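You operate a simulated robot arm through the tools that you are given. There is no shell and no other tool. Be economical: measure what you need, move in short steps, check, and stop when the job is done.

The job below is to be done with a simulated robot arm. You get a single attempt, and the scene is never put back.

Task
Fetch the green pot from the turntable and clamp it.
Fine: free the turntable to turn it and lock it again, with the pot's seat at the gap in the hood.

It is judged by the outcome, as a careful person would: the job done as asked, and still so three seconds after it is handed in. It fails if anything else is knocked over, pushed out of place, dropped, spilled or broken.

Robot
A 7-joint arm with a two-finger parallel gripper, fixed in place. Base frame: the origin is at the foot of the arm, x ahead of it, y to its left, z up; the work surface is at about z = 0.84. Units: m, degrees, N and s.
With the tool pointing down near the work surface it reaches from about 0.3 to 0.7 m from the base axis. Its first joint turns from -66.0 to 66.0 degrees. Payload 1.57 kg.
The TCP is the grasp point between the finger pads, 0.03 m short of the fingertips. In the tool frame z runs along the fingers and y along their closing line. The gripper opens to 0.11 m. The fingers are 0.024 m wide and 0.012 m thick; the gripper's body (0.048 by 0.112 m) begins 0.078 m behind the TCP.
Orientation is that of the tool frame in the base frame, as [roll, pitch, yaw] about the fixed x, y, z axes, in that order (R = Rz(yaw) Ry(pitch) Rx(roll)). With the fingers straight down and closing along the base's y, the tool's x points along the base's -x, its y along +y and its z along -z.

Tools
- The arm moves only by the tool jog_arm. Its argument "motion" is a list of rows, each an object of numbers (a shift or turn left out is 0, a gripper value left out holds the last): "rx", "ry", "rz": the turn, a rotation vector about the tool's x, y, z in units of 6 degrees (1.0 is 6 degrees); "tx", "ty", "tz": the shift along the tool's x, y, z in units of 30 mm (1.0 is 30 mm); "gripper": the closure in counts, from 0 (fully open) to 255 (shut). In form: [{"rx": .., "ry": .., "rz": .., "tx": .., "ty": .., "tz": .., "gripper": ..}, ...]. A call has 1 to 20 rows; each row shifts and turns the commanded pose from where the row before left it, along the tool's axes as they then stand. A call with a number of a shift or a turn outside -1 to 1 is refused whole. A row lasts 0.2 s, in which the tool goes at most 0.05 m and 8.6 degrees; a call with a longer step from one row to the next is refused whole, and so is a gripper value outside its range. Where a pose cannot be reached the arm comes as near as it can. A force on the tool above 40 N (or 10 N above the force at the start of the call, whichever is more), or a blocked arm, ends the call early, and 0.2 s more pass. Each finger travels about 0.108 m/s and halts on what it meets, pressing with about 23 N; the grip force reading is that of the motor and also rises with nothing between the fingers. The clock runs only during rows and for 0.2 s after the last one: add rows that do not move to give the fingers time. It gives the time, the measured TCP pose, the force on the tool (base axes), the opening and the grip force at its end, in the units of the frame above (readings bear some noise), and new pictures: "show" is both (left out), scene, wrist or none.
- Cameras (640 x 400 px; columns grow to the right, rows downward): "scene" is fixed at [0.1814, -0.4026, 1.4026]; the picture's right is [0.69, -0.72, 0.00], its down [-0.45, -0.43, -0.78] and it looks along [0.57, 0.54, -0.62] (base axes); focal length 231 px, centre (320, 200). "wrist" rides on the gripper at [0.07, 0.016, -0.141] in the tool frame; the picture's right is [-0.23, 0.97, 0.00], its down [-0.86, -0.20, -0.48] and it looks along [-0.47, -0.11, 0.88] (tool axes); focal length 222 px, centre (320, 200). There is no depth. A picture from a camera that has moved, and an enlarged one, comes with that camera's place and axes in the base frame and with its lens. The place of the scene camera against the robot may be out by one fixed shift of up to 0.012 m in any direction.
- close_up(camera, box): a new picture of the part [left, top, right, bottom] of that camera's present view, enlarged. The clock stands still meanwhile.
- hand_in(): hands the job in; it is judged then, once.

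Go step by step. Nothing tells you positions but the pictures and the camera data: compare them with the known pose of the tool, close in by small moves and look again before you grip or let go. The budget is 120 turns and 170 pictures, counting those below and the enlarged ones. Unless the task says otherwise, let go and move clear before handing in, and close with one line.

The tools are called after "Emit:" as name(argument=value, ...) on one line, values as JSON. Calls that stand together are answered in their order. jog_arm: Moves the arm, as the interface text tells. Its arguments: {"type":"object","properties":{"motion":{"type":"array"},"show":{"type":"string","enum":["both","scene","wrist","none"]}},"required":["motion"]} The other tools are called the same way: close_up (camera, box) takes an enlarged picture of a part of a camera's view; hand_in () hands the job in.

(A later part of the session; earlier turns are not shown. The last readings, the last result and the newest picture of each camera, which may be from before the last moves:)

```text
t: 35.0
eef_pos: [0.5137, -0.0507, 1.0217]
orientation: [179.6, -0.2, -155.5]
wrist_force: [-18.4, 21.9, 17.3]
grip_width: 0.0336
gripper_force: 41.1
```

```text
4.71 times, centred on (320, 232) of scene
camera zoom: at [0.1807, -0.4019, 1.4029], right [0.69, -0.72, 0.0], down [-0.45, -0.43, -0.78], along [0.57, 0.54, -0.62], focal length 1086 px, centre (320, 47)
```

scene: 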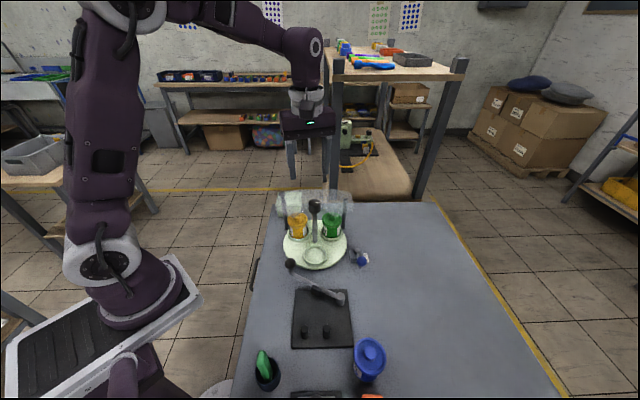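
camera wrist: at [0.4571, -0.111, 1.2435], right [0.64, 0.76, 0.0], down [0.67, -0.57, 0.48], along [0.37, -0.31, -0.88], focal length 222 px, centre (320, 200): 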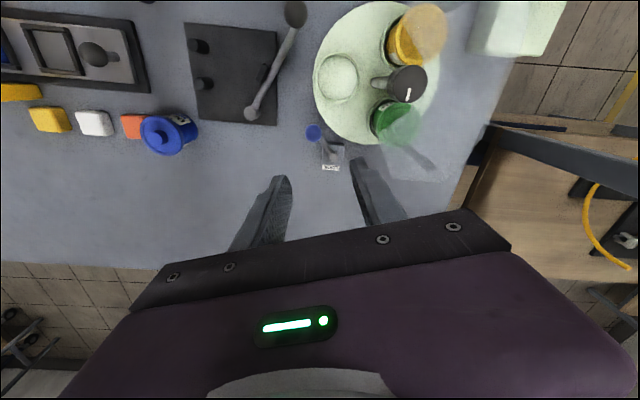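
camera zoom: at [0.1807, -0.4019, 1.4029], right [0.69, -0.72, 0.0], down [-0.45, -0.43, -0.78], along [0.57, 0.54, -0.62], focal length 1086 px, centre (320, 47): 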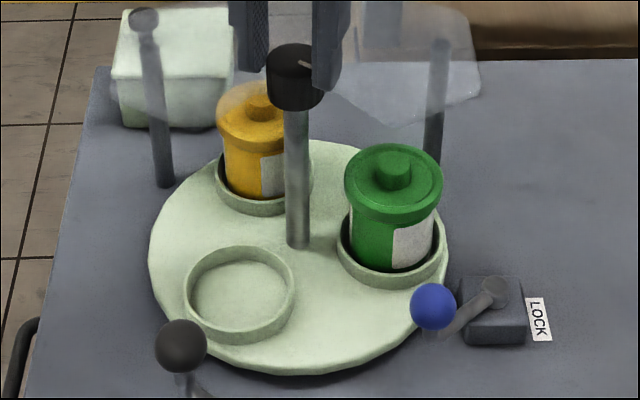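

About 38° turned, with the green pot coming forward and the ball well clear so far. Continuing.

Emit:
jog_arm(motion=[{"ty": 0.06, "tx": 0.02}, {"rz": 0.5, "ty": 0.01}, {"rz": 0.5, "ty": 0.01}, {"rz": 0.5, "ty": 0.01}, {"rz": 0.5, "ty": 0.01}, {}], show="none")

Emit:
close_up(camera="scene", box=[270, 190, 370, 275])

```text
t: 36.4
eef_pos: [0.5111, -0.0481, 1.0209]
orientation: [179.7, -0.2, -167.4]
wrist_force: [-6.4, 16.2, 5.8]
grip_width: 0.0336
gripper_force: 41.6
```

```text
4.71 times, centred on (320, 232) of scene
camera zoom: at [0.1811, -0.4021, 1.4028], right [0.69, -0.72, 0.0], down [-0.45, -0.43, -0.78], along [0.57, 0.54, -0.62], focal length 1086 px, centre (320, 47)
```

zoom: 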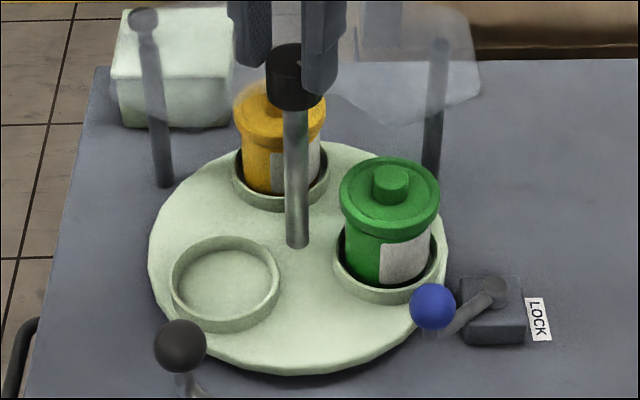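

About 50° turned. Continuing with the same corrections.

Emit:
jog_arm(motion=[{"ty": 0.03}, {"rz": 0.6, "ty": 0.01}, {"rz": 0.6, "ty": 0.01}, {"rz": 0.6, "ty": 0.01}, {"rz": 0.6, "ty": 0.01}, {}], show="none")

Emit:
close_up(camera="scene", box=[270, 190, 370, 275])

```text
t: 37.8
eef_pos: [0.5112, -0.0464, 1.0199]
orientation: [179.8, -0.4, 178.0]
wrist_force: [-1.3, 16.7, -8.5]
grip_width: 0.0335
gripper_force: 40.9
```

```text
4.71 times, centred on (320, 232) of scene
camera zoom: at [0.1815, -0.4021, 1.4027], right [0.69, -0.72, 0.0], down [-0.45, -0.43, -0.78], along [0.57, 0.54, -0.62], focal length 1086 px, centre (320, 47)
```

zoom: 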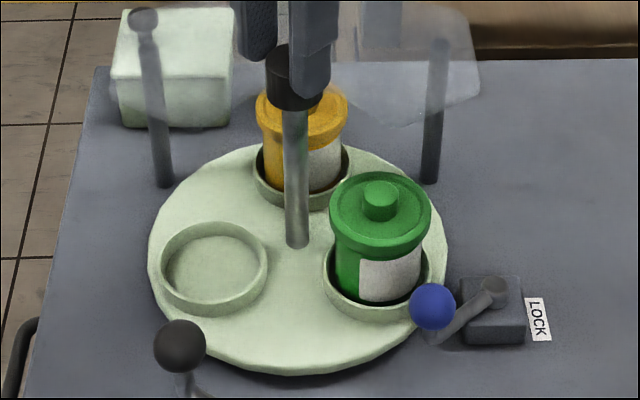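

About 65° turned; the ball still looks clear of the pot. Continuing.

Emit:
jog_arm(motion=[{"ty": 0.03}, {"rz": 0.6, "ty": 0.01}, {"rz": 0.6, "ty": 0.01}, {"rz": 0.6, "ty": 0.01}, {"rz": 0.6, "ty": 0.01}, {"rz": 0.6, "ty": 0.01}, {}], show="none")

Emit:
close_up(camera="scene", box=[270, 190, 370, 275])

```text
t: 39.4
eef_pos: [0.512, -0.0421, 1.0207]
orientation: [179.8, -0.3, 160.1]
wrist_force: [4.4, 22.7, 8.1]
grip_width: 0.0332
gripper_force: 41.1
```

```text
4.71 times, centred on (320, 232) of scene
camera zoom: at [0.1815, -0.4019, 1.4028], right [0.69, -0.72, 0.0], down [-0.45, -0.43, -0.78], along [0.57, 0.54, -0.62], focal length 1086 px, centre (320, 47)
```

zoom: 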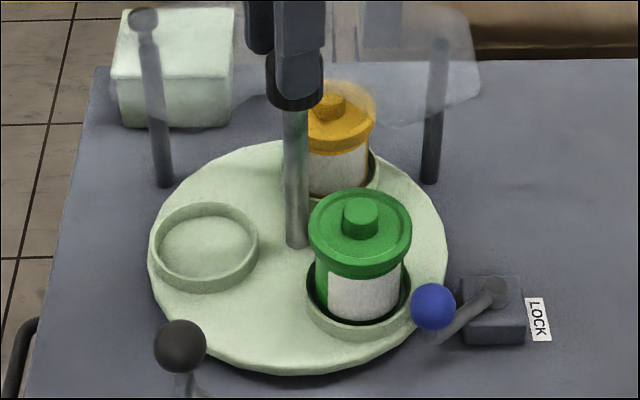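

About 83° turned. I'll continue without more side shift.

Emit:
jog_arm(motion=[{"rz": 0.6}, {"rz": 0.6}, {"rz": 0.6}, {"rz": 0.6}, {}], show="none")

Emit:
close_up(camera="scene", box=[270, 190, 370, 275])

```text
t: 40.4
eef_pos: [0.513, -0.0416, 1.02]
orientation: [179.6, -0.3, 146.3]
wrist_force: [1.0, 5.9, 2.2]
grip_width: 0.0334
gripper_force: 41.3
stopped in row 5: the force on the tool passed its limit (the readings are from after the stop); the commanded pose is now the measured one
```

```text
4.71 times, centred on (320, 232) of scene
camera zoom: at [0.1813, -0.4025, 1.4026], right [0.69, -0.72, 0.0], down [-0.45, -0.43, -0.78], along [0.57, 0.54, -0.62], focal length 1086 px, centre (320, 47)
```

zoom: 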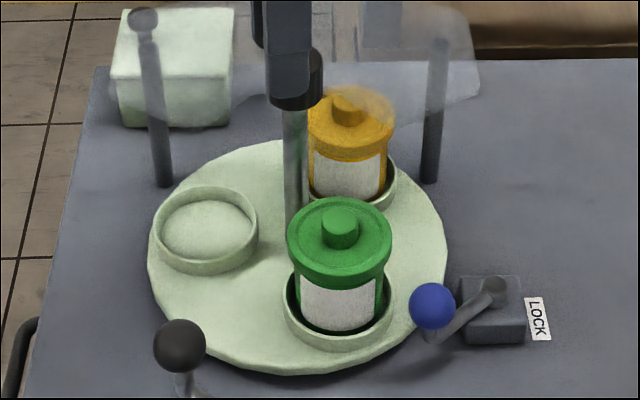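

About 97° turned; the green seat needs roughly 20° more to match the original front seat position.

Emit:
jog_arm(motion=[{"rz": 0.6, "ty": 0.02}, {"rz": 0.6, "ty": 0.02}, {"rz": 0.6, "ty": 0.01}, {}], show="none")

Emit:
close_up(camera="scene", box=[270, 190, 370, 275])

```text
t: 41.4
eef_pos: [0.5139, -0.0405, 1.0214]
orientation: [179.6, -0.3, 135.5]
wrist_force: [-1.7, 13.4, 6.0]
grip_width: 0.0333
gripper_force: 41.1
```

```text
4.71 times, centred on (320, 232) of scene
camera zoom: at [0.1813, -0.4021, 1.4027], right [0.69, -0.72, 0.0], down [-0.45, -0.43, -0.78], along [0.57, 0.54, -0.62], focal length 1086 px, centre (320, 47)
```

zoom: 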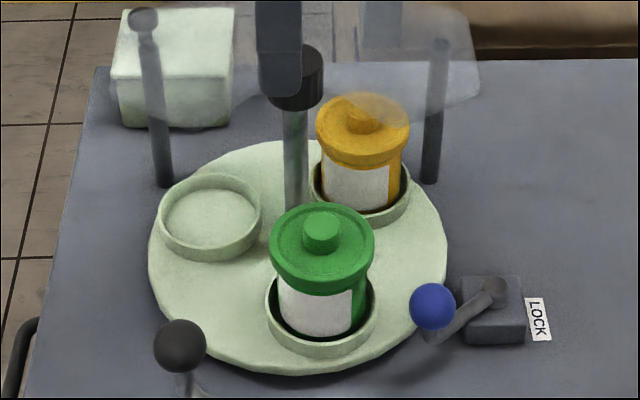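

Roughly 12° left. Two more small steps.

Emit:
jog_arm(motion=[{"rz": 0.6, "ty": 0.02}, {"rz": 0.6, "ty": 0.02}, {"rz": 0.6, "ty": 0.02}, {}], show="none")

Emit:
close_up(camera="scene", box=[270, 190, 370, 275])

```text
t: 42.4
eef_pos: [0.5153, -0.0391, 1.021]
orientation: [179.9, -0.4, 124.7]
wrist_force: [2.9, 11.3, -1.5]
grip_width: 0.0333
gripper_force: 40.7
```

```text
4.71 times, centred on (320, 232) of scene
camera zoom: at [0.1816, -0.4022, 1.4027], right [0.69, -0.72, 0.0], down [-0.45, -0.43, -0.78], along [0.57, 0.54, -0.62], focal length 1086 px, centre (320, 47)
```

zoom: 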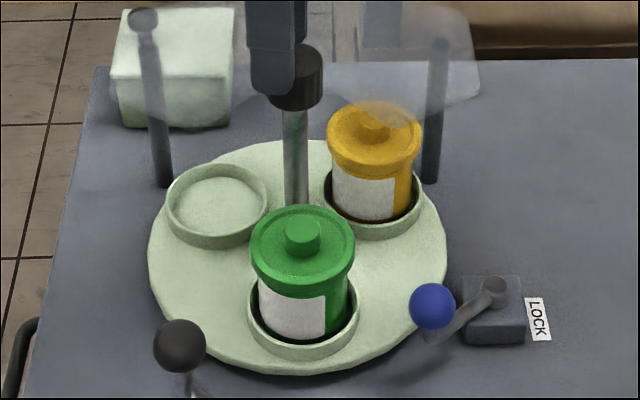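

About 3° left by comparison with the original ring outlines.

Emit:
jog_arm(motion=[{"rz": 0.55, "ty": 0.01}, {}], show="none")

Emit:
close_up(camera="scene", box=[270, 190, 370, 275])

```text
t: 43.0
eef_pos: [0.5154, -0.0396, 1.0196]
orientation: [179.8, -0.4, 121.5]
wrist_force: [3.2, 11.4, 2.1]
grip_width: 0.0331
gripper_force: 40.9
```

```text
4.71 times, centred on (320, 232) of scene
camera zoom: at [0.1815, -0.4022, 1.4027], right [0.69, -0.72, 0.0], down [-0.45, -0.43, -0.78], along [0.57, 0.54, -0.62], focal length 1086 px, centre (320, 47)
```

zoom: 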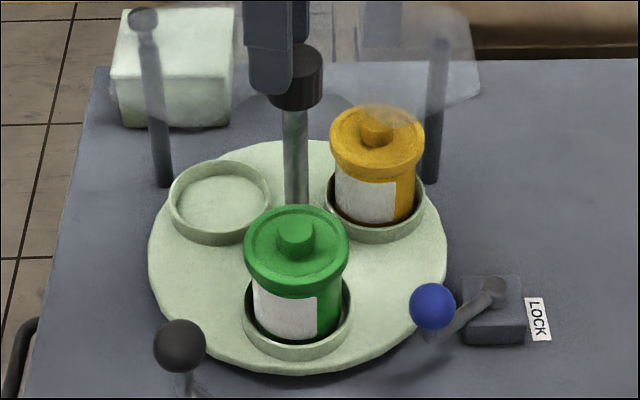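

The rings now match the original outlines. I'll release the knob and rise.

Emit:
jog_arm(motion=[{"gripper": 95}, {}, {}, {"tz": -1}, {"tz": -1}, {"tz": -1}, {}], show="wrist")

Emit:
close_up(camera="scene", box=[270, 190, 370, 275])

```text
t: 44.6
eef_pos: [0.5176, -0.0393, 1.1112]
orientation: [179.9, -0.4, 121.3]
wrist_force: [0.6, 0.0, -0.1]
grip_width: 0.069
gripper_force: 0.1
camera wrist: at [0.4938, 0.0268, 1.2531], right [0.95, 0.31, 0.0], down [0.28, -0.84, 0.47], along [0.15, -0.45, -0.88], focal length 222 px, centre (320, 200)
```

wrist: 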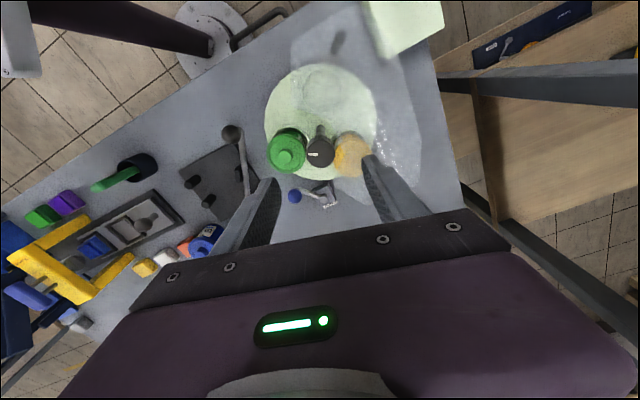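

```text
4.71 times, centred on (320, 232) of scene
camera zoom: at [0.1814, -0.4026, 1.4026], right [0.69, -0.72, 0.0], down [-0.45, -0.43, -0.78], along [0.57, 0.54, -0.62], focal length 1086 px, centre (320, 47)
```

zoom: 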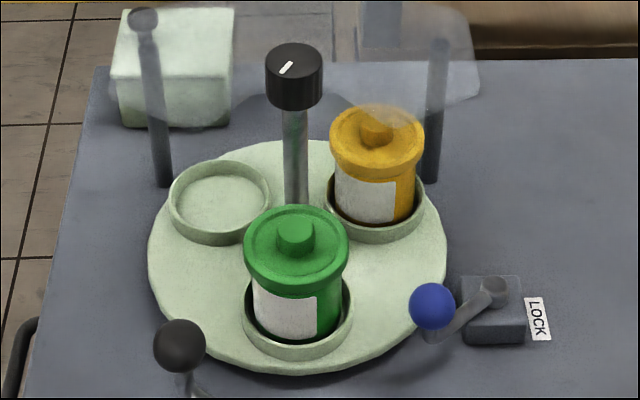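

The green pot's seat is at the gap. Now back to the lever to lock it again.

Emit:
jog_arm(motion=[{"tx": -0.89, "ty": -0.7125}, {"tx": -0.89, "ty": -0.7125}, {"tx": -0.89, "ty": -0.7125}, {"tx": -0.89, "ty": -0.7125, "gripper": 130}, {"rz": -1}, {"rz": -1}, {"rz": -1}, {"rz": -1}, {"rz": -1}, {"rz": -1}, {"rz": -0.5}, {"tz": 1}, {"tz": 1}, {}], show="none")

Emit:
close_up(camera="wrist", box=[220, 60, 440, 260])

Emit:
close_up(camera="scene", box=[310, 190, 410, 290])

```text
t: 47.6
eef_pos: [0.498, -0.1759, 1.0505]
orientation: [179.6, -0.2, 160.4]
wrist_force: [0.3, -0.3, 0.6]
grip_width: 0.0541
gripper_force: 0.0
```

```text
2.00 times, centred on (330, 160) of wrist
camera zoom: at [0.4377, -0.1375, 1.1925], right [0.54, 0.84, 0.01], down [0.74, -0.48, 0.47], along [0.4, -0.25, -0.88], focal length 444 px, centre (300, 280)
```

zoom: 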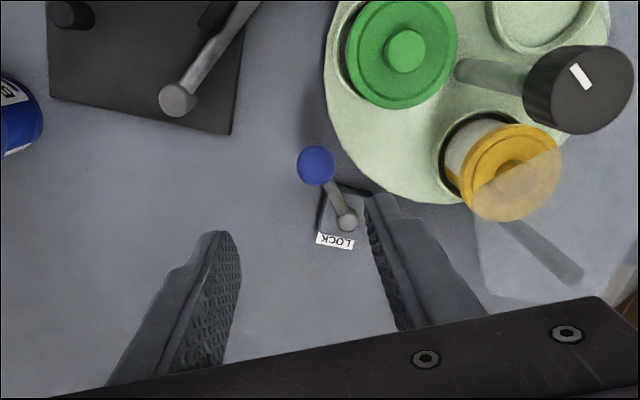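

```text
4.00 times, centred on (360, 240) of scene
camera zoom: at [0.1814, -0.4026, 1.4026], right [0.69, -0.72, 0.0], down [-0.45, -0.43, -0.78], along [0.57, 0.54, -0.62], focal length 923 px, centre (160, 40)
```

zoom: 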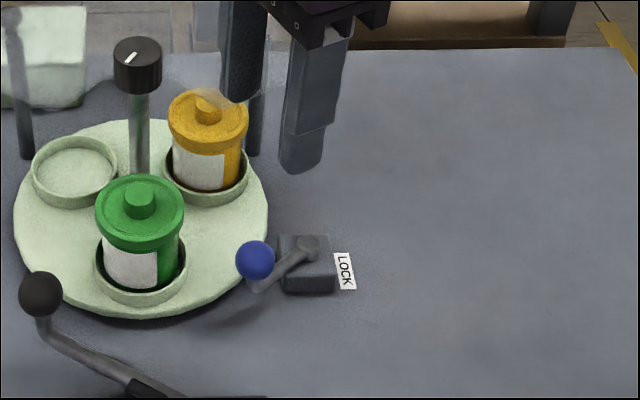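

The ball is now near (0.501, -0.169). I'll lower the fingers astride it.

Emit:
jog_arm(motion=[{"ty": 0.22}, {"tz": 1}, {"tz": 1}, {"tz": 0.8}, {}], show="none")

Emit:
close_up(camera="wrist", box=[220, 60, 440, 260])

Emit:
close_up(camera="scene", box=[310, 220, 400, 290])

```text
t: 48.8
eef_pos: [0.4998, -0.1707, 0.9663]
orientation: [179.6, -0.3, 160.5]
wrist_force: [0.2, -0.1, 0.2]
grip_width: 0.0542
gripper_force: 0.0
```

```text
2.00 times, centred on (330, 160) of wrist
camera zoom: at [0.4401, -0.1331, 1.1072], right [0.54, 0.84, 0.01], down [0.74, -0.48, 0.47], along [0.4, -0.25, -0.88], focal length 444 px, centre (300, 280)
```

zoom: 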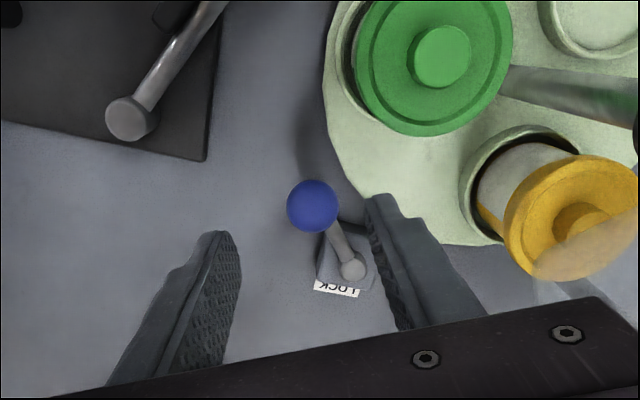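

```text
5.71 times, centred on (355, 255) of scene
camera zoom: at [0.1814, -0.4026, 1.4026], right [0.69, -0.72, 0.0], down [-0.45, -0.43, -0.78], along [0.57, 0.54, -0.62], focal length 1318 px, centre (120, -114)
```

zoom: 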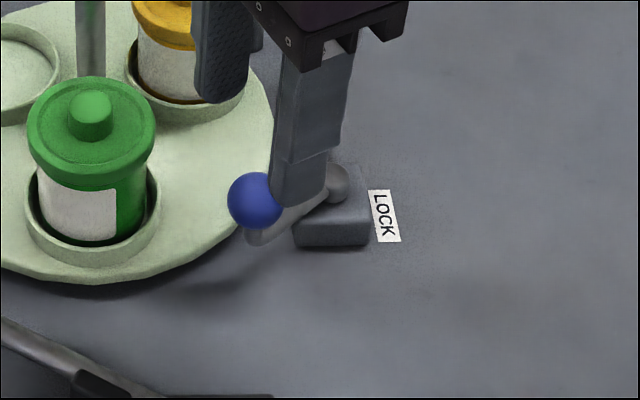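

Aligned. Lower the rest.

Emit:
jog_arm(motion=[{"ty": 0.15, "tz": 0.5}, {"tz": 0.9}, {}], show="none")

Emit:
close_up(camera="wrist", box=[220, 60, 440, 260])

```text
t: 49.6
eef_pos: [0.5032, -0.1659, 0.9243]
orientation: [179.6, -0.2, 160.4]
wrist_force: [0.3, -0.1, 0.2]
grip_width: 0.0537
gripper_force: 0.1
```

```text
2.00 times, centred on (330, 160) of wrist
camera zoom: at [0.4423, -0.1279, 1.0654], right [0.54, 0.84, 0.01], down [0.74, -0.48, 0.47], along [0.4, -0.25, -0.88], focal length 444 px, centre (300, 280)
```

zoom: 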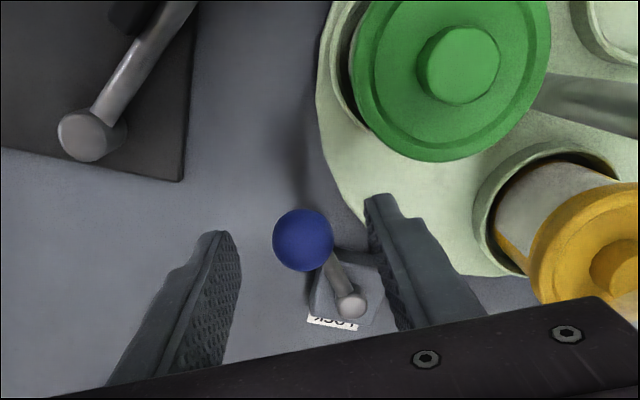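

Now swing the lever back counter-clockwise: close the gap, then follow the arc for 42°.

Emit:
jog_arm(motion=[{"ty": -0.4}, {"rz": -1, "tx": -0.07, "ty": -0.168}, {"rz": -1, "tx": -0.07, "ty": -0.168}, {"rz": -1, "tx": -0.07, "ty": -0.168}, {"rz": -1, "tx": -0.07, "ty": -0.168}, {"rz": -1, "tx": -0.07, "ty": -0.168}, {"rz": -1, "tx": -0.07, "ty": -0.168}, {"rz": -1, "tx": -0.07, "ty": -0.168}, {}], show="none")

Emit:
close_up(camera="wrist", box=[220, 60, 440, 260])

Emit:
close_up(camera="scene", box=[310, 220, 400, 290])

```text
t: 51.6
eef_pos: [0.5115, -0.2109, 0.9246]
orientation: [179.6, 0.1, -157.5]
wrist_force: [0.5, -0.2, 0.5]
grip_width: 0.0538
gripper_force: 0.0
```

```text
2.00 times, centred on (330, 160) of wrist
camera zoom: at [0.4395, -0.2232, 1.0654], right [-0.16, 0.99, 0.01], down [0.87, 0.14, 0.48], along [0.47, 0.08, -0.88], focal length 444 px, centre (300, 280)
```

zoom: 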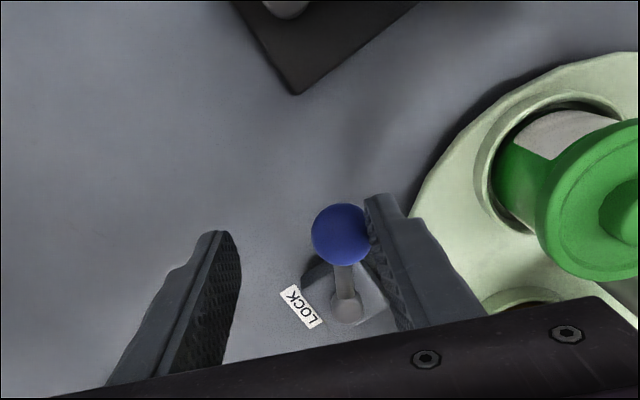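

```text
5.71 times, centred on (355, 255) of scene
camera zoom: at [0.1814, -0.4026, 1.4026], right [0.69, -0.72, 0.0], down [-0.45, -0.43, -0.78], along [0.57, 0.54, -0.62], focal length 1318 px, centre (120, -114)
```

zoom: 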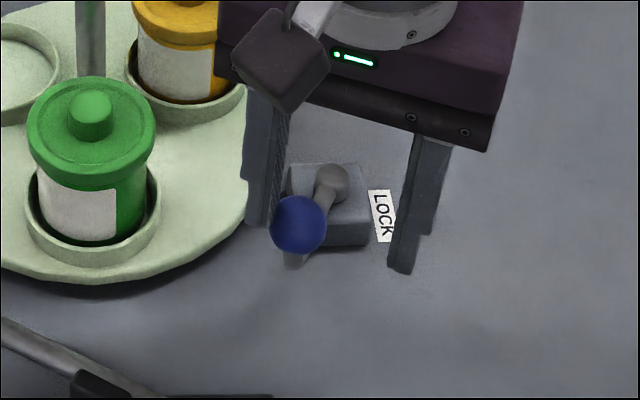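

It follows. Continue to the lock stop.

Emit:
jog_arm(motion=[{"rz": -1, "tx": -0.07, "ty": -0.168}, {"rz": -1, "tx": -0.07, "ty": -0.168}, {"rz": -1, "tx": -0.07, "ty": -0.168}, {"rz": -1, "tx": -0.07, "ty": -0.168}, {"rz": -1, "tx": -0.07, "ty": -0.168}, {}], show="none")

Emit:
close_up(camera="scene", box=[310, 220, 400, 290])

```text
t: 53.0
eef_pos: [0.5331, -0.2253, 0.924]
orientation: [179.7, 0.3, -127.5]
wrist_force: [-0.3, 0.7, 0.3]
grip_width: 0.054
gripper_force: 0.0
```

```text
5.71 times, centred on (355, 255) of scene
camera zoom: at [0.1814, -0.4026, 1.4026], right [0.69, -0.72, 0.0], down [-0.45, -0.43, -0.78], along [0.57, 0.54, -0.62], focal length 1318 px, centre (120, -114)
```

zoom: 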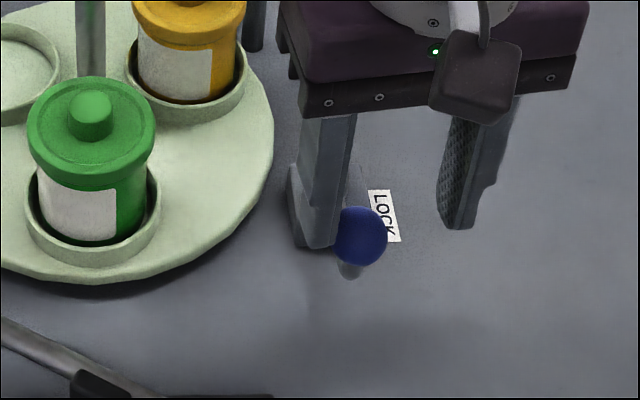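

The ball is back at its original place. A small extra push to seat it on the stop.

Emit:
jog_arm(motion=[{"ty": -0.15}, {"ty": -0.15}, {}], show="none")

Emit:
close_up(camera="scene", box=[310, 220, 400, 290])

```text
t: 53.8
eef_pos: [0.541, -0.2313, 0.9232]
orientation: [179.6, 0.3, -127.6]
wrist_force: [-4.9, 3.2, 2.6]
grip_width: 0.0597
gripper_force: 2.8
```

```text
5.71 times, centred on (355, 255) of scene
camera zoom: at [0.1813, -0.4024, 1.4026], right [0.69, -0.72, 0.0], down [-0.45, -0.43, -0.78], along [0.57, 0.54, -0.62], focal length 1318 px, centre (120, -114)
```

zoom: 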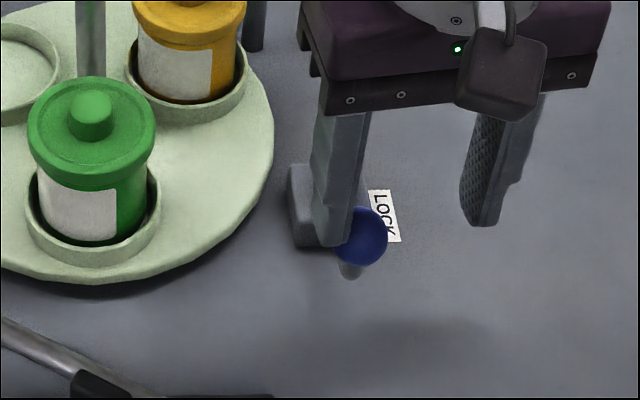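

The lever is on its lock stop. I'll back off, rise, and go above the green pot.

Emit:
jog_arm(motion=[{"ty": 0.45}, {"tz": -1}, {"tz": -1}, {"tz": -1}, {"tz": -1}, {"tz": -1}, {"tz": -1}, {"tx": -0.58, "ty": 0.98, "gripper": 70}, {"tx": -0.58, "ty": 0.98}, {"tx": -0.58, "ty": 0.98}, {"tx": -0.58, "ty": 0.98}, {}], show="wrist")

Emit:
close_up(camera="wrist", box=[200, 60, 440, 260])

Emit:
close_up(camera="scene", box=[270, 190, 390, 290])

```text
t: 56.4
eef_pos: [0.4776, -0.0964, 1.1039]
orientation: [179.8, 0.3, -127.6]
wrist_force: [0.5, -0.2, -0.6]
grip_width: 0.0798
gripper_force: 0.0
camera wrist: at [0.4219, -0.143, 1.2456], right [-0.63, 0.77, 0.01], down [0.68, 0.55, 0.48], along [0.37, 0.31, -0.88], focal length 222 px, centre (320, 200)
```

wrist: 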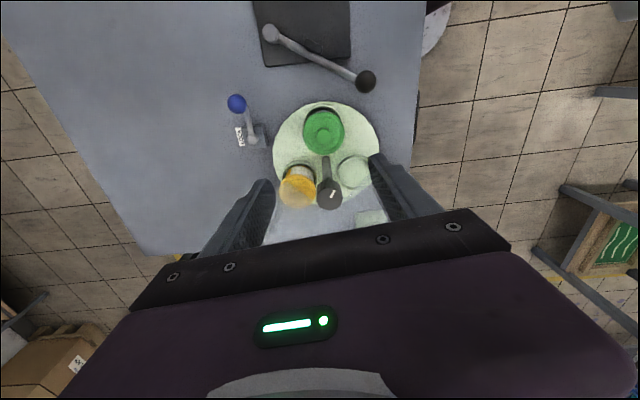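

```text
2.00 times, centred on (320, 160) of wrist
camera zoom: at [0.4219, -0.143, 1.2456], right [-0.63, 0.77, 0.01], down [0.68, 0.55, 0.48], along [0.37, 0.31, -0.88], focal length 444 px, centre (320, 280)
```

zoom: 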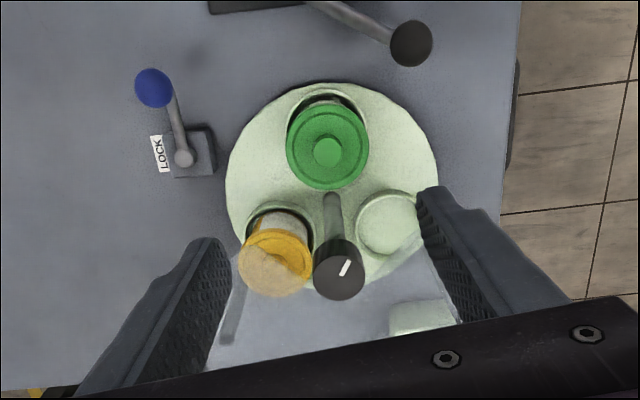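

```text
4.00 times, centred on (330, 240) of scene
camera zoom: at [0.1814, -0.4025, 1.4026], right [0.69, -0.72, 0.0], down [-0.45, -0.43, -0.78], along [0.57, 0.54, -0.62], focal length 923 px, centre (280, 40)
```

zoom: 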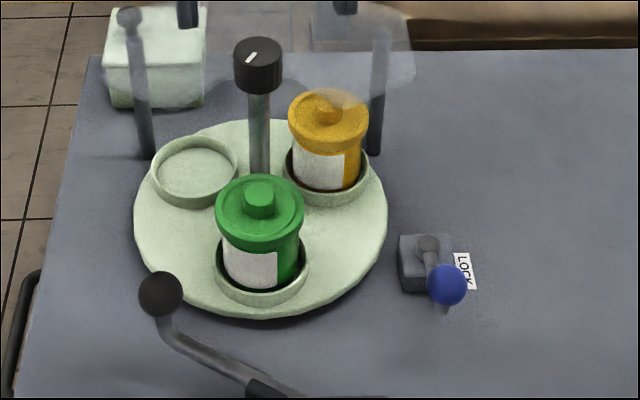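

The lock lever reads as at the start, and the pot is near (0.470, -0.095). The clamp pins sit on the -135° side and the lever on the 45° side, so yaw -135° suits both the pick and the place. I'll align and descend partway.

Emit:
jog_arm(motion=[{"rz": 0.62, "tx": 0.12, "ty": 0.24}, {"rz": 0.62}, {"tz": 1}, {"tz": 1}, {"tz": 0.6}, {}], show="none")

Emit:
close_up(camera="wrist", box=[200, 60, 440, 260])

Emit:
close_up(camera="scene", box=[270, 190, 360, 270])

```text
t: 57.8
eef_pos: [0.4708, -0.0935, 1.0263]
orientation: [179.8, 0.2, -135.1]
wrist_force: [0.4, -0.8, 0.0]
grip_width: 0.0796
gripper_force: 0.0
```

```text
2.00 times, centred on (320, 160) of wrist
camera zoom: at [0.4088, -0.1321, 1.1681], right [-0.53, 0.85, 0.01], down [0.75, 0.46, 0.48], along [0.41, 0.26, -0.88], focal length 444 px, centre (320, 280)
```

zoom: 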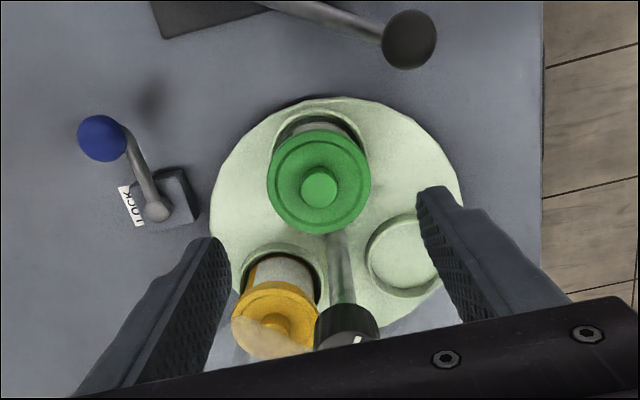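

```text
5.00 times, centred on (315, 230) of scene
camera zoom: at [0.1814, -0.4026, 1.4026], right [0.69, -0.72, 0.0], down [-0.45, -0.43, -0.78], along [0.57, 0.54, -0.62], focal length 1154 px, centre (345, 50)
```

zoom: 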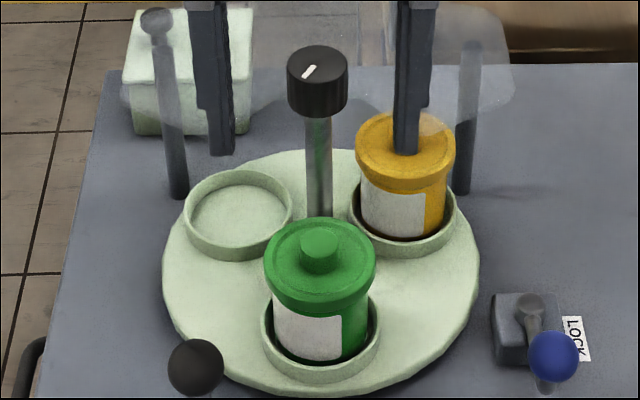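

Well centred to a few mm. I'll nudge and lower the fingers alongside the lid.

Emit:
jog_arm(motion=[{"tx": 0.13, "ty": -0.05}, {"tz": 1}, {"tz": 1}, {"tz": 0.8}, {}], show="none")

Emit:
close_up(camera="wrist", box=[200, 60, 440, 260])

Emit:
close_up(camera="scene", box=[270, 190, 360, 270])

```text
t: 59.0
eef_pos: [0.4693, -0.0975, 0.9427]
orientation: [179.7, 0.2, -135.1]
wrist_force: [-1.0, 1.0, 0.1]
grip_width: 0.0798
gripper_force: 0.1
```

```text
2.00 times, centred on (320, 160) of wrist
camera zoom: at [0.4087, -0.1355, 1.0834], right [-0.53, 0.85, 0.01], down [0.75, 0.46, 0.48], along [0.41, 0.26, -0.88], focal length 444 px, centre (320, 280)
```

zoom: 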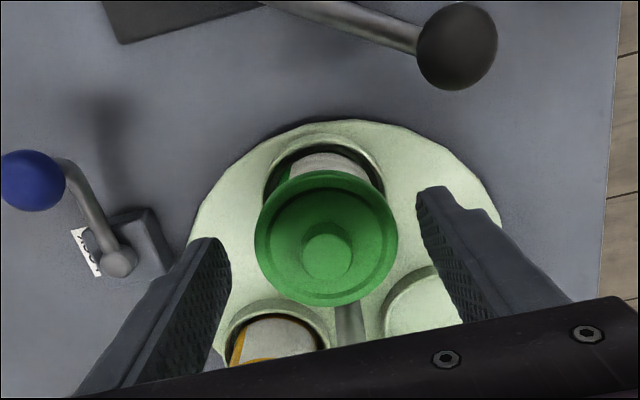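

```text
5.00 times, centred on (315, 230) of scene
camera zoom: at [0.1814, -0.4026, 1.4026], right [0.69, -0.72, 0.0], down [-0.45, -0.43, -0.78], along [0.57, 0.54, -0.62], focal length 1154 px, centre (345, 50)
```

zoom: 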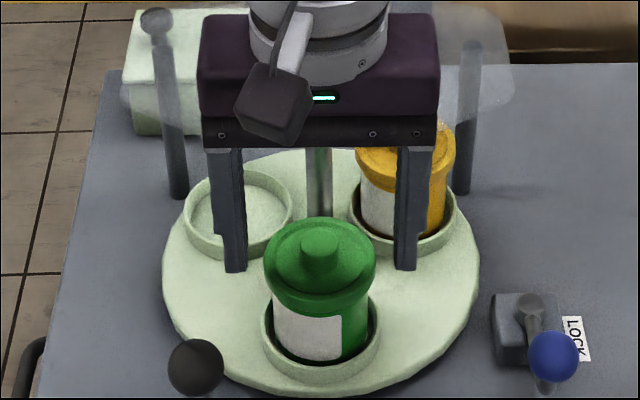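

A bit more shift towards the gap side, then down to grip height and close.

Emit:
jog_arm(motion=[{"tx": 0.2, "ty": 0.07}, {"tz": 0.5}, {"tz": 0.45}, {}, {"gripper": 110}, {"gripper": 140}, {"gripper": 200}, {"gripper": 255}, {}], show="none")

Emit:
close_up(camera="wrist", box=[200, 60, 440, 260])

Emit:
close_up(camera="scene", box=[270, 190, 360, 270])

```text
t: 61.0
eef_pos: [0.4641, -0.1002, 0.9138]
orientation: [179.7, 0.2, -135.0]
wrist_force: [0.2, 0.4, -1.1]
grip_width: 0.0637
gripper_force: 23.0
```

```text
2.00 times, centred on (320, 160) of wrist
camera zoom: at [0.4022, -0.1387, 1.055], right [-0.53, 0.85, 0.01], down [0.75, 0.46, 0.48], along [0.41, 0.26, -0.88], focal length 444 px, centre (320, 280)
```

zoom: 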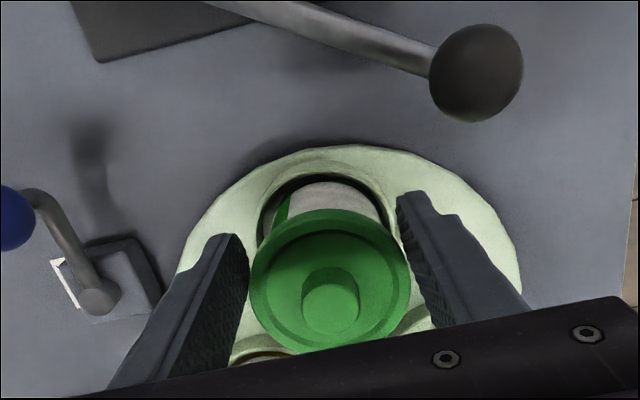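

```text
5.00 times, centred on (315, 230) of scene
camera zoom: at [0.1814, -0.4026, 1.4026], right [0.69, -0.72, 0.0], down [-0.45, -0.43, -0.78], along [0.57, 0.54, -0.62], focal length 1154 px, centre (345, 50)
```

zoom: 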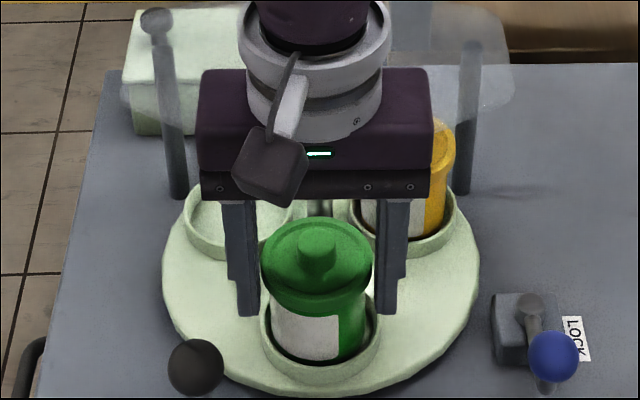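

Gripped at 64 mm with a firm reading. A small lift to test the hold.

Emit:
jog_arm(motion=[{}, {"tz": -0.3}, {"tz": -0.4}, {"tz": -0.5}, {}], show="none")

Emit:
close_up(camera="scene", box=[270, 190, 360, 270])

```text
t: 62.2
eef_pos: [0.4633, -0.1012, 0.9503]
orientation: [179.6, 0.2, -135.1]
wrist_force: [0.4, -0.6, -0.8]
grip_width: 0.0636
gripper_force: 23.0
```

```text
5.00 times, centred on (315, 230) of scene
camera zoom: at [0.1814, -0.4026, 1.4026], right [0.69, -0.72, 0.0], down [-0.45, -0.43, -0.78], along [0.57, 0.54, -0.62], focal length 1154 px, centre (345, 50)
```

zoom: 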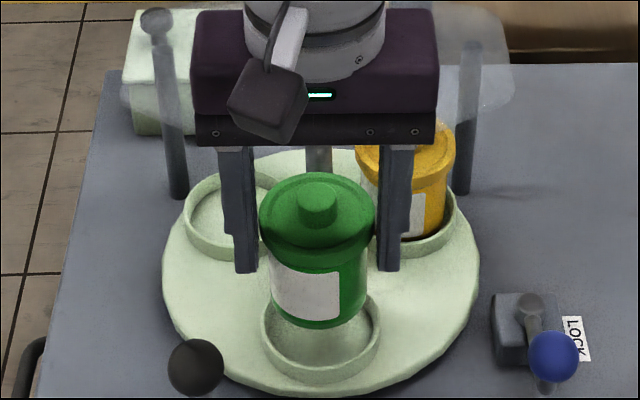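

The pot is held upright. I'll lift well above the clamp lever and move toward the plate.

Emit:
jog_arm(motion=[{"tz": -0.9}, {"tz": -0.9}, {"tz": -0.9}, {"tx": 0.9, "ty": 0.06}, {"tx": 0.9, "ty": 0.06}, {"tx": 0.9, "ty": 0.06}, {"tx": 0.9, "ty": 0.06}, {}], show="none")

Emit:
close_up(camera="wrist", box=[200, 60, 440, 260])

Emit:
close_up(camera="scene", box=[250, 200, 400, 360])

```text
t: 64.0
eef_pos: [0.3812, -0.1728, 1.0299]
orientation: [179.7, 0.2, -135.0]
wrist_force: [-0.1, 0.6, -0.5]
grip_width: 0.0631
gripper_force: 23.2
```

```text
2.00 times, centred on (320, 160) of wrist
camera zoom: at [0.3197, -0.2112, 1.1712], right [-0.53, 0.85, 0.01], down [0.75, 0.46, 0.48], along [0.41, 0.26, -0.88], focal length 444 px, centre (320, 280)
```

zoom: 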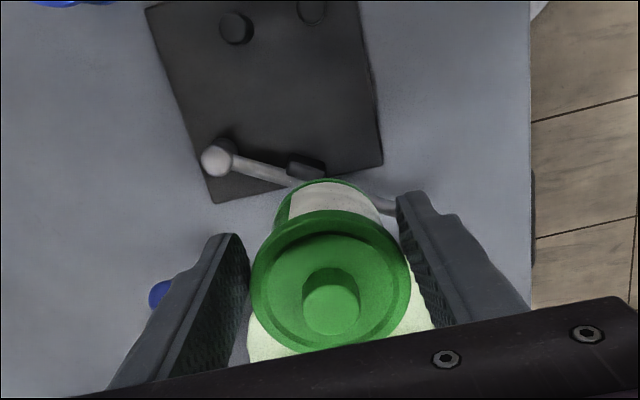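

```text
2.50 times, centred on (325, 280) of scene
camera zoom: at [0.1814, -0.4026, 1.4026], right [0.69, -0.72, 0.0], down [-0.45, -0.43, -0.78], along [0.57, 0.54, -0.62], focal length 577 px, centre (308, 0)
```

zoom: 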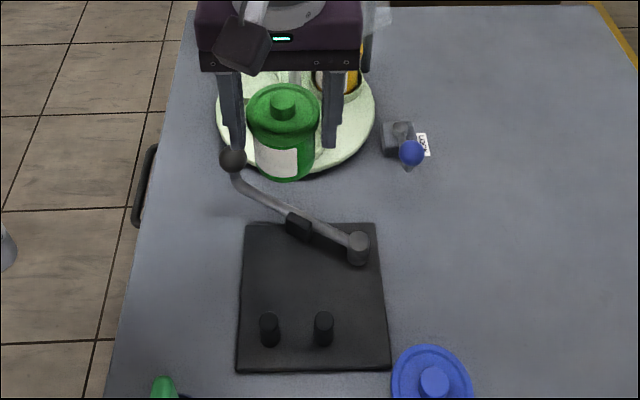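

The pins are near (0.341, -0.252) and (0.311, -0.220), so the pot belongs near (0.347, -0.215). I'll move above that spot and check.

Emit:
jog_arm(motion=[{"tx": 0.75, "ty": -0.09}, {"tx": 0.75, "ty": -0.09}, {"tz": 0.8}, {}], show="none")

Emit:
close_up(camera="wrist", box=[200, 60, 440, 260])

Emit:
close_up(camera="scene", box=[260, 240, 380, 350])

```text
t: 65.0
eef_pos: [0.356, -0.2065, 1.005]
orientation: [179.6, 0.2, -135.0]
wrist_force: [-0.1, -0.8, -1.4]
grip_width: 0.0631
gripper_force: 23.4
```

```text
2.00 times, centred on (320, 160) of wrist
camera zoom: at [0.2938, -0.2447, 1.1466], right [-0.53, 0.85, 0.01], down [0.75, 0.46, 0.48], along [0.41, 0.26, -0.88], focal length 444 px, centre (320, 280)
```

zoom: 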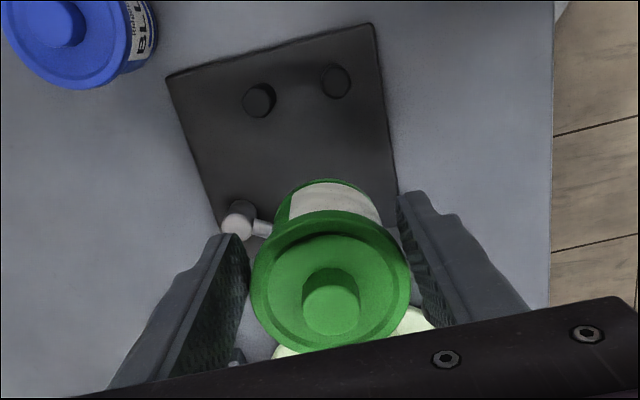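

```text
3.64 times, centred on (320, 295) of scene
camera zoom: at [0.1814, -0.4026, 1.4026], right [0.69, -0.72, 0.0], down [-0.45, -0.43, -0.78], along [0.57, 0.54, -0.62], focal length 839 px, centre (320, -146)
```

zoom: 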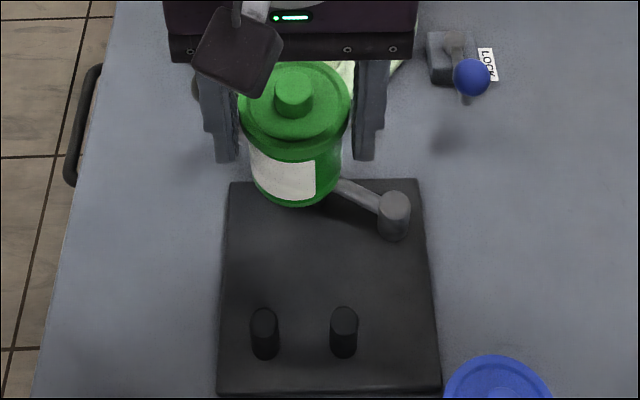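

Pins' midpoint is near (0.324, -0.240). I'll shift 9 mm to line up and lower most of the way.

Emit:
jog_arm(motion=[{"tx": 0.2, "ty": -0.2}, {"tz": 0.8}, {"tz": 0.8}, {"tz": 0.5}, {}], show="none")

Emit:
close_up(camera="wrist", box=[200, 60, 440, 260])

Emit:
close_up(camera="scene", box=[260, 240, 380, 350])

```text
t: 66.2
eef_pos: [0.3544, -0.2165, 0.9439]
orientation: [179.7, 0.2, -135.2]
wrist_force: [0.9, 0.1, -1.1]
grip_width: 0.0632
gripper_force: 23.4
```

```text
2.00 times, centred on (320, 160) of wrist
camera zoom: at [0.2931, -0.2543, 1.0843], right [-0.53, 0.85, 0.01], down [0.75, 0.46, 0.48], along [0.41, 0.26, -0.88], focal length 444 px, centre (320, 280)
```

zoom: 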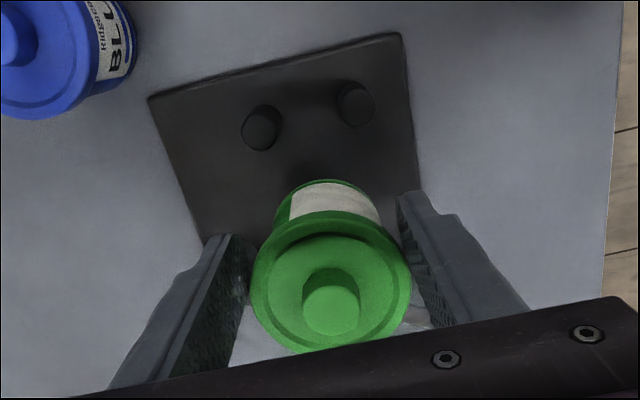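

```text
3.64 times, centred on (320, 295) of scene
camera zoom: at [0.1814, -0.4026, 1.4026], right [0.69, -0.72, 0.0], down [-0.45, -0.43, -0.78], along [0.57, 0.54, -0.62], focal length 839 px, centre (320, -146)
```

zoom: 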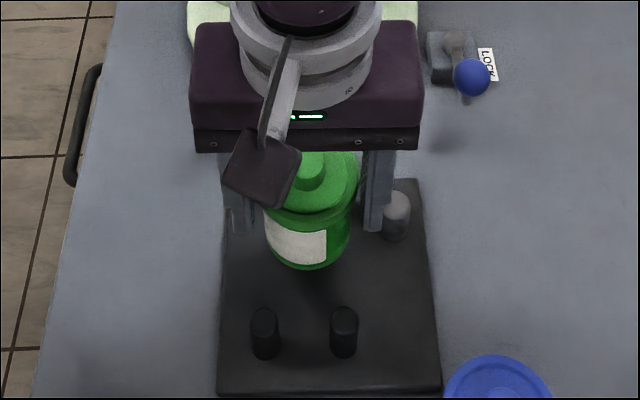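

Aligned within 2–3 mm and clear of the pivot. I'll nudge 3 mm towards the pins and lower carefully until contact.

Emit:
jog_arm(motion=[{"tx": 0.1, "ty": 0.07}, {"tz": 0.4}, {"tz": 0.4}, {"tz": 0.2}, {}], show="none")

Emit:
close_up(camera="scene", box=[280, 250, 370, 330])

```text
t: 67.4
eef_pos: [0.3508, -0.2154, 0.9125]
orientation: [179.7, 0.1, -135.0]
wrist_force: [-0.1, 0.4, -0.1]
grip_width: 0.0633
gripper_force: 23.3
```

```text
5.00 times, centred on (325, 290) of scene
camera zoom: at [0.1814, -0.4026, 1.4026], right [0.69, -0.72, 0.0], down [-0.45, -0.43, -0.78], along [0.57, 0.54, -0.62], focal length 1154 px, centre (295, -250)
```

zoom: 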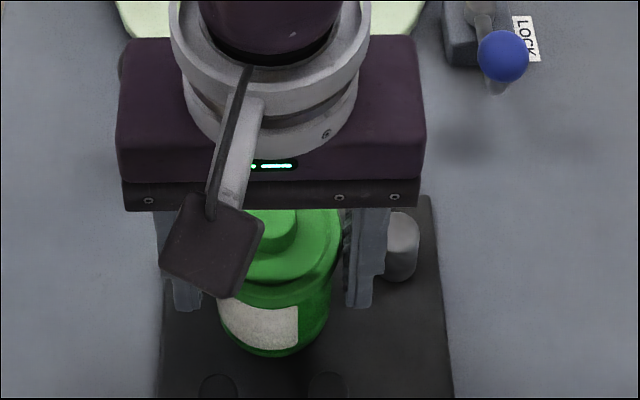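

Still hanging free. Lowering in small steps.

Emit:
jog_arm(motion=[{"tz": 0.1}, {"tz": 0.1}, {}], show="none")

Emit:
jog_arm(motion=[{"tz": 0.08}, {}], show="none")

Emit:
jog_arm(motion=[{"tz": 0.08}, {}], show="none")

```text
t: 68.2
eef_pos: [0.3496, -0.2164, 0.9069]
orientation: [179.6, 0.2, -135.1]
wrist_force: [-0.7, 0.7, -1.3]
grip_width: 0.0626
gripper_force: 22.4
```

```text
t: 68.8
eef_pos: [0.3497, -0.2162, 0.9039]
orientation: [179.6, 0.2, -135.0]
wrist_force: [0.5, 0.2, -0.8]
grip_width: 0.0633
gripper_force: 22.9
```

```text
t: 69.4
eef_pos: [0.3499, -0.2175, 0.9018]
orientation: [179.7, 0.2, -135.0]
wrist_force: [-1.4, 0.0, 0.4]
grip_width: 0.063
gripper_force: 23.2
```

No contact yet at z 0.902; I'll look and continue in small steps.

Emit:
jog_arm(motion=[{"tz": 0.08}, {}], show="none")

Emit:
close_up(camera="scene", box=[290, 270, 370, 350])

Emit:
close_up(camera="wrist", box=[200, 60, 440, 260])

```text
t: 70.0
eef_pos: [0.3512, -0.2175, 0.9002]
orientation: [179.7, 0.1, -135.1]
wrist_force: [-4.2, -3.7, 25.6]
grip_width: 0.0626
gripper_force: 23.1
```

```text
5.00 times, centred on (330, 310) of scene
camera zoom: at [0.181, -0.4025, 1.4027], right [0.69, -0.72, 0.0], down [-0.45, -0.43, -0.78], along [0.57, 0.54, -0.62], focal length 1154 px, centre (270, -350)
```

zoom: 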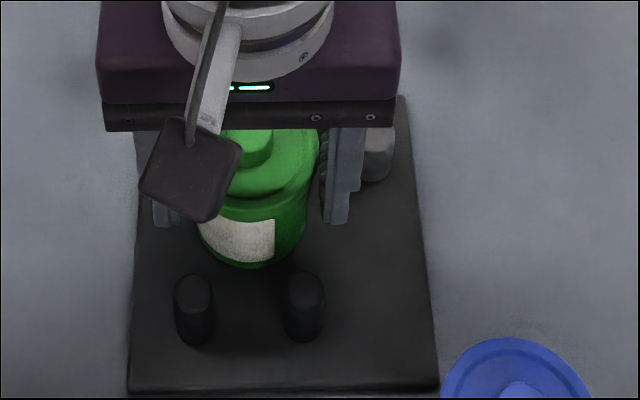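

```text
2.00 times, centred on (320, 160) of wrist
camera zoom: at [0.2892, -0.2554, 1.0414], right [-0.53, 0.85, 0.0], down [0.75, 0.46, 0.48], along [0.41, 0.26, -0.88], focal length 444 px, centre (320, 280)
```

zoom: 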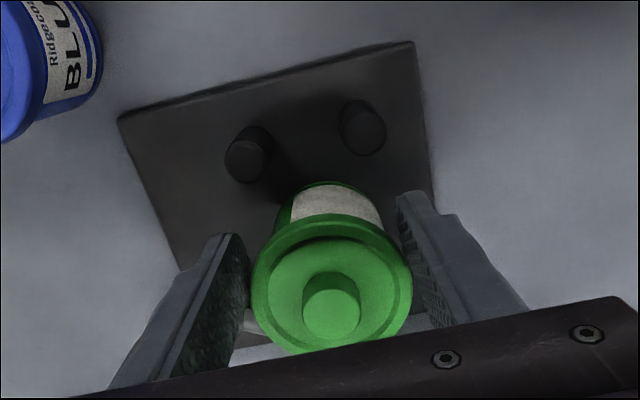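

The pot touches the plate at z 0.900, but there's still a gap of 1–2 cm to the pins. I'll raise 3 mm and move towards the pins until contact.

Emit:
jog_arm(motion=[{"tz": -0.12}, {"tx": 0.15}, {"tx": 0.15}, {}], show="none")

Emit:
close_up(camera="scene", box=[290, 270, 370, 350])

Emit:
close_up(camera="wrist", box=[200, 60, 440, 260])

```text
t: 71.0
eef_pos: [0.3444, -0.2231, 0.9042]
orientation: [179.6, 0.2, -135.0]
wrist_force: [0.9, -0.1, -0.8]
grip_width: 0.0624
gripper_force: 23.0
```

```text
5.00 times, centred on (330, 310) of scene
camera zoom: at [0.1814, -0.4026, 1.4026], right [0.69, -0.72, 0.0], down [-0.45, -0.43, -0.78], along [0.57, 0.54, -0.62], focal length 1154 px, centre (270, -350)
```

zoom: 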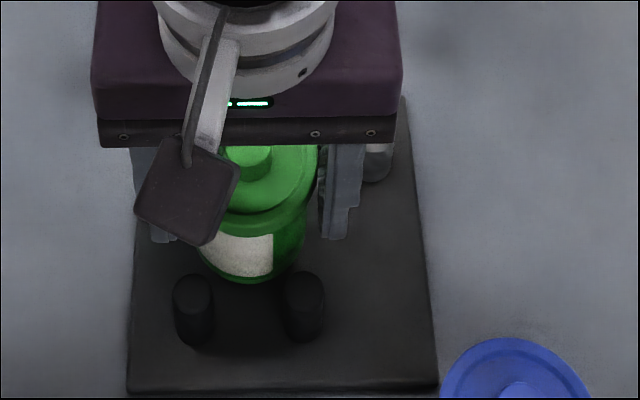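

```text
2.00 times, centred on (320, 160) of wrist
camera zoom: at [0.2832, -0.261, 1.0449], right [-0.53, 0.85, 0.01], down [0.75, 0.46, 0.48], along [0.41, 0.26, -0.88], focal length 444 px, centre (320, 280)
```

zoom: 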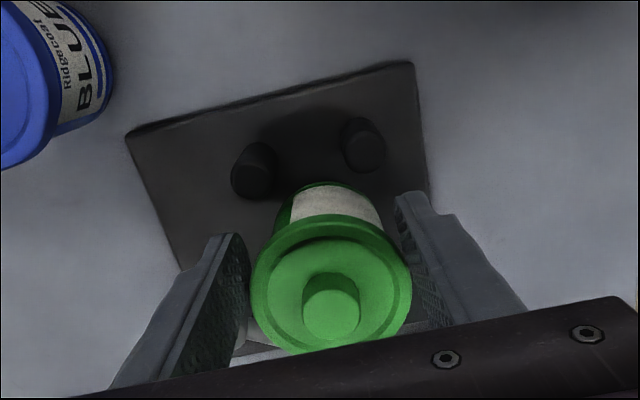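

Still clear of the pins and laterally centred. Continuing in 3 mm steps.

Emit:
jog_arm(motion=[{"tx": 0.12}, {"tx": 0.12}, {}], show="none")

Emit:
close_up(camera="scene", box=[290, 270, 370, 350])

```text
t: 71.8
eef_pos: [0.34, -0.2282, 0.9034]
orientation: [179.8, 0.1, -135.0]
wrist_force: [-0.6, 0.1, -1.3]
grip_width: 0.062
gripper_force: 23.2
```

```text
5.00 times, centred on (330, 310) of scene
camera zoom: at [0.1814, -0.4026, 1.4026], right [0.69, -0.72, 0.0], down [-0.45, -0.43, -0.78], along [0.57, 0.54, -0.62], focal length 1154 px, centre (270, -350)
```

zoom: 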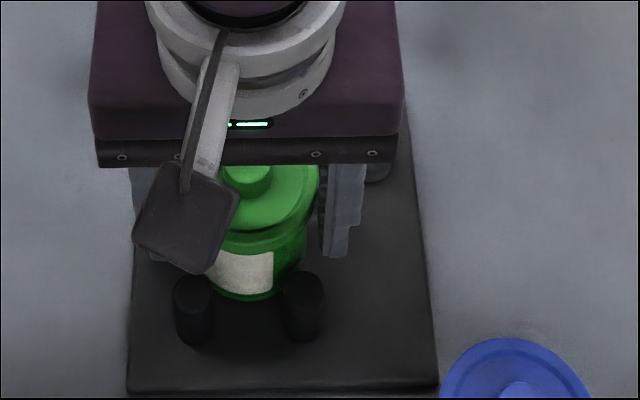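

About a centimetre to go by the picture. Continuing with force watching.

Emit:
jog_arm(motion=[{"tx": 0.1}, {"tx": 0.1}, {}], show="none")

Emit:
jog_arm(motion=[{"tx": 0.08}, {}], show="none")

Emit:
close_up(camera="scene", box=[290, 270, 370, 350])

```text
t: 72.6
eef_pos: [0.3352, -0.2321, 0.9026]
orientation: [179.7, 0.2, -135.1]
wrist_force: [-0.1, 0.4, -1.4]
grip_width: 0.062
gripper_force: 23.2
```

```text
t: 73.2
eef_pos: [0.333, -0.2323, 0.903]
orientation: [179.6, 0.2, -134.9]
wrist_force: [0.3, 1.5, -0.9]
grip_width: 0.0621
gripper_force: 23.4
```

```text
5.00 times, centred on (330, 310) of scene
camera zoom: at [0.1815, -0.4025, 1.4026], right [0.69, -0.72, 0.0], down [-0.45, -0.43, -0.78], along [0.57, 0.54, -0.62], focal length 1154 px, centre (270, -350)
```

zoom: 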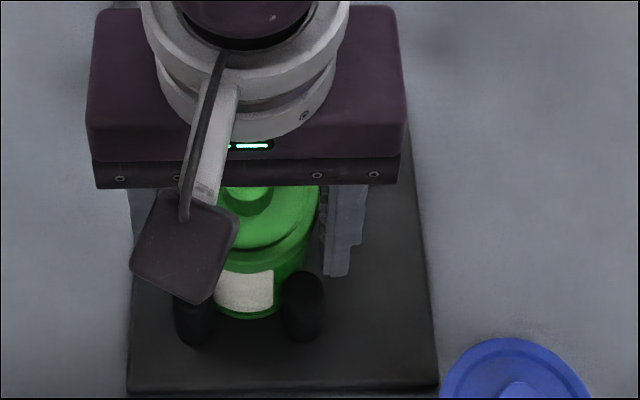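

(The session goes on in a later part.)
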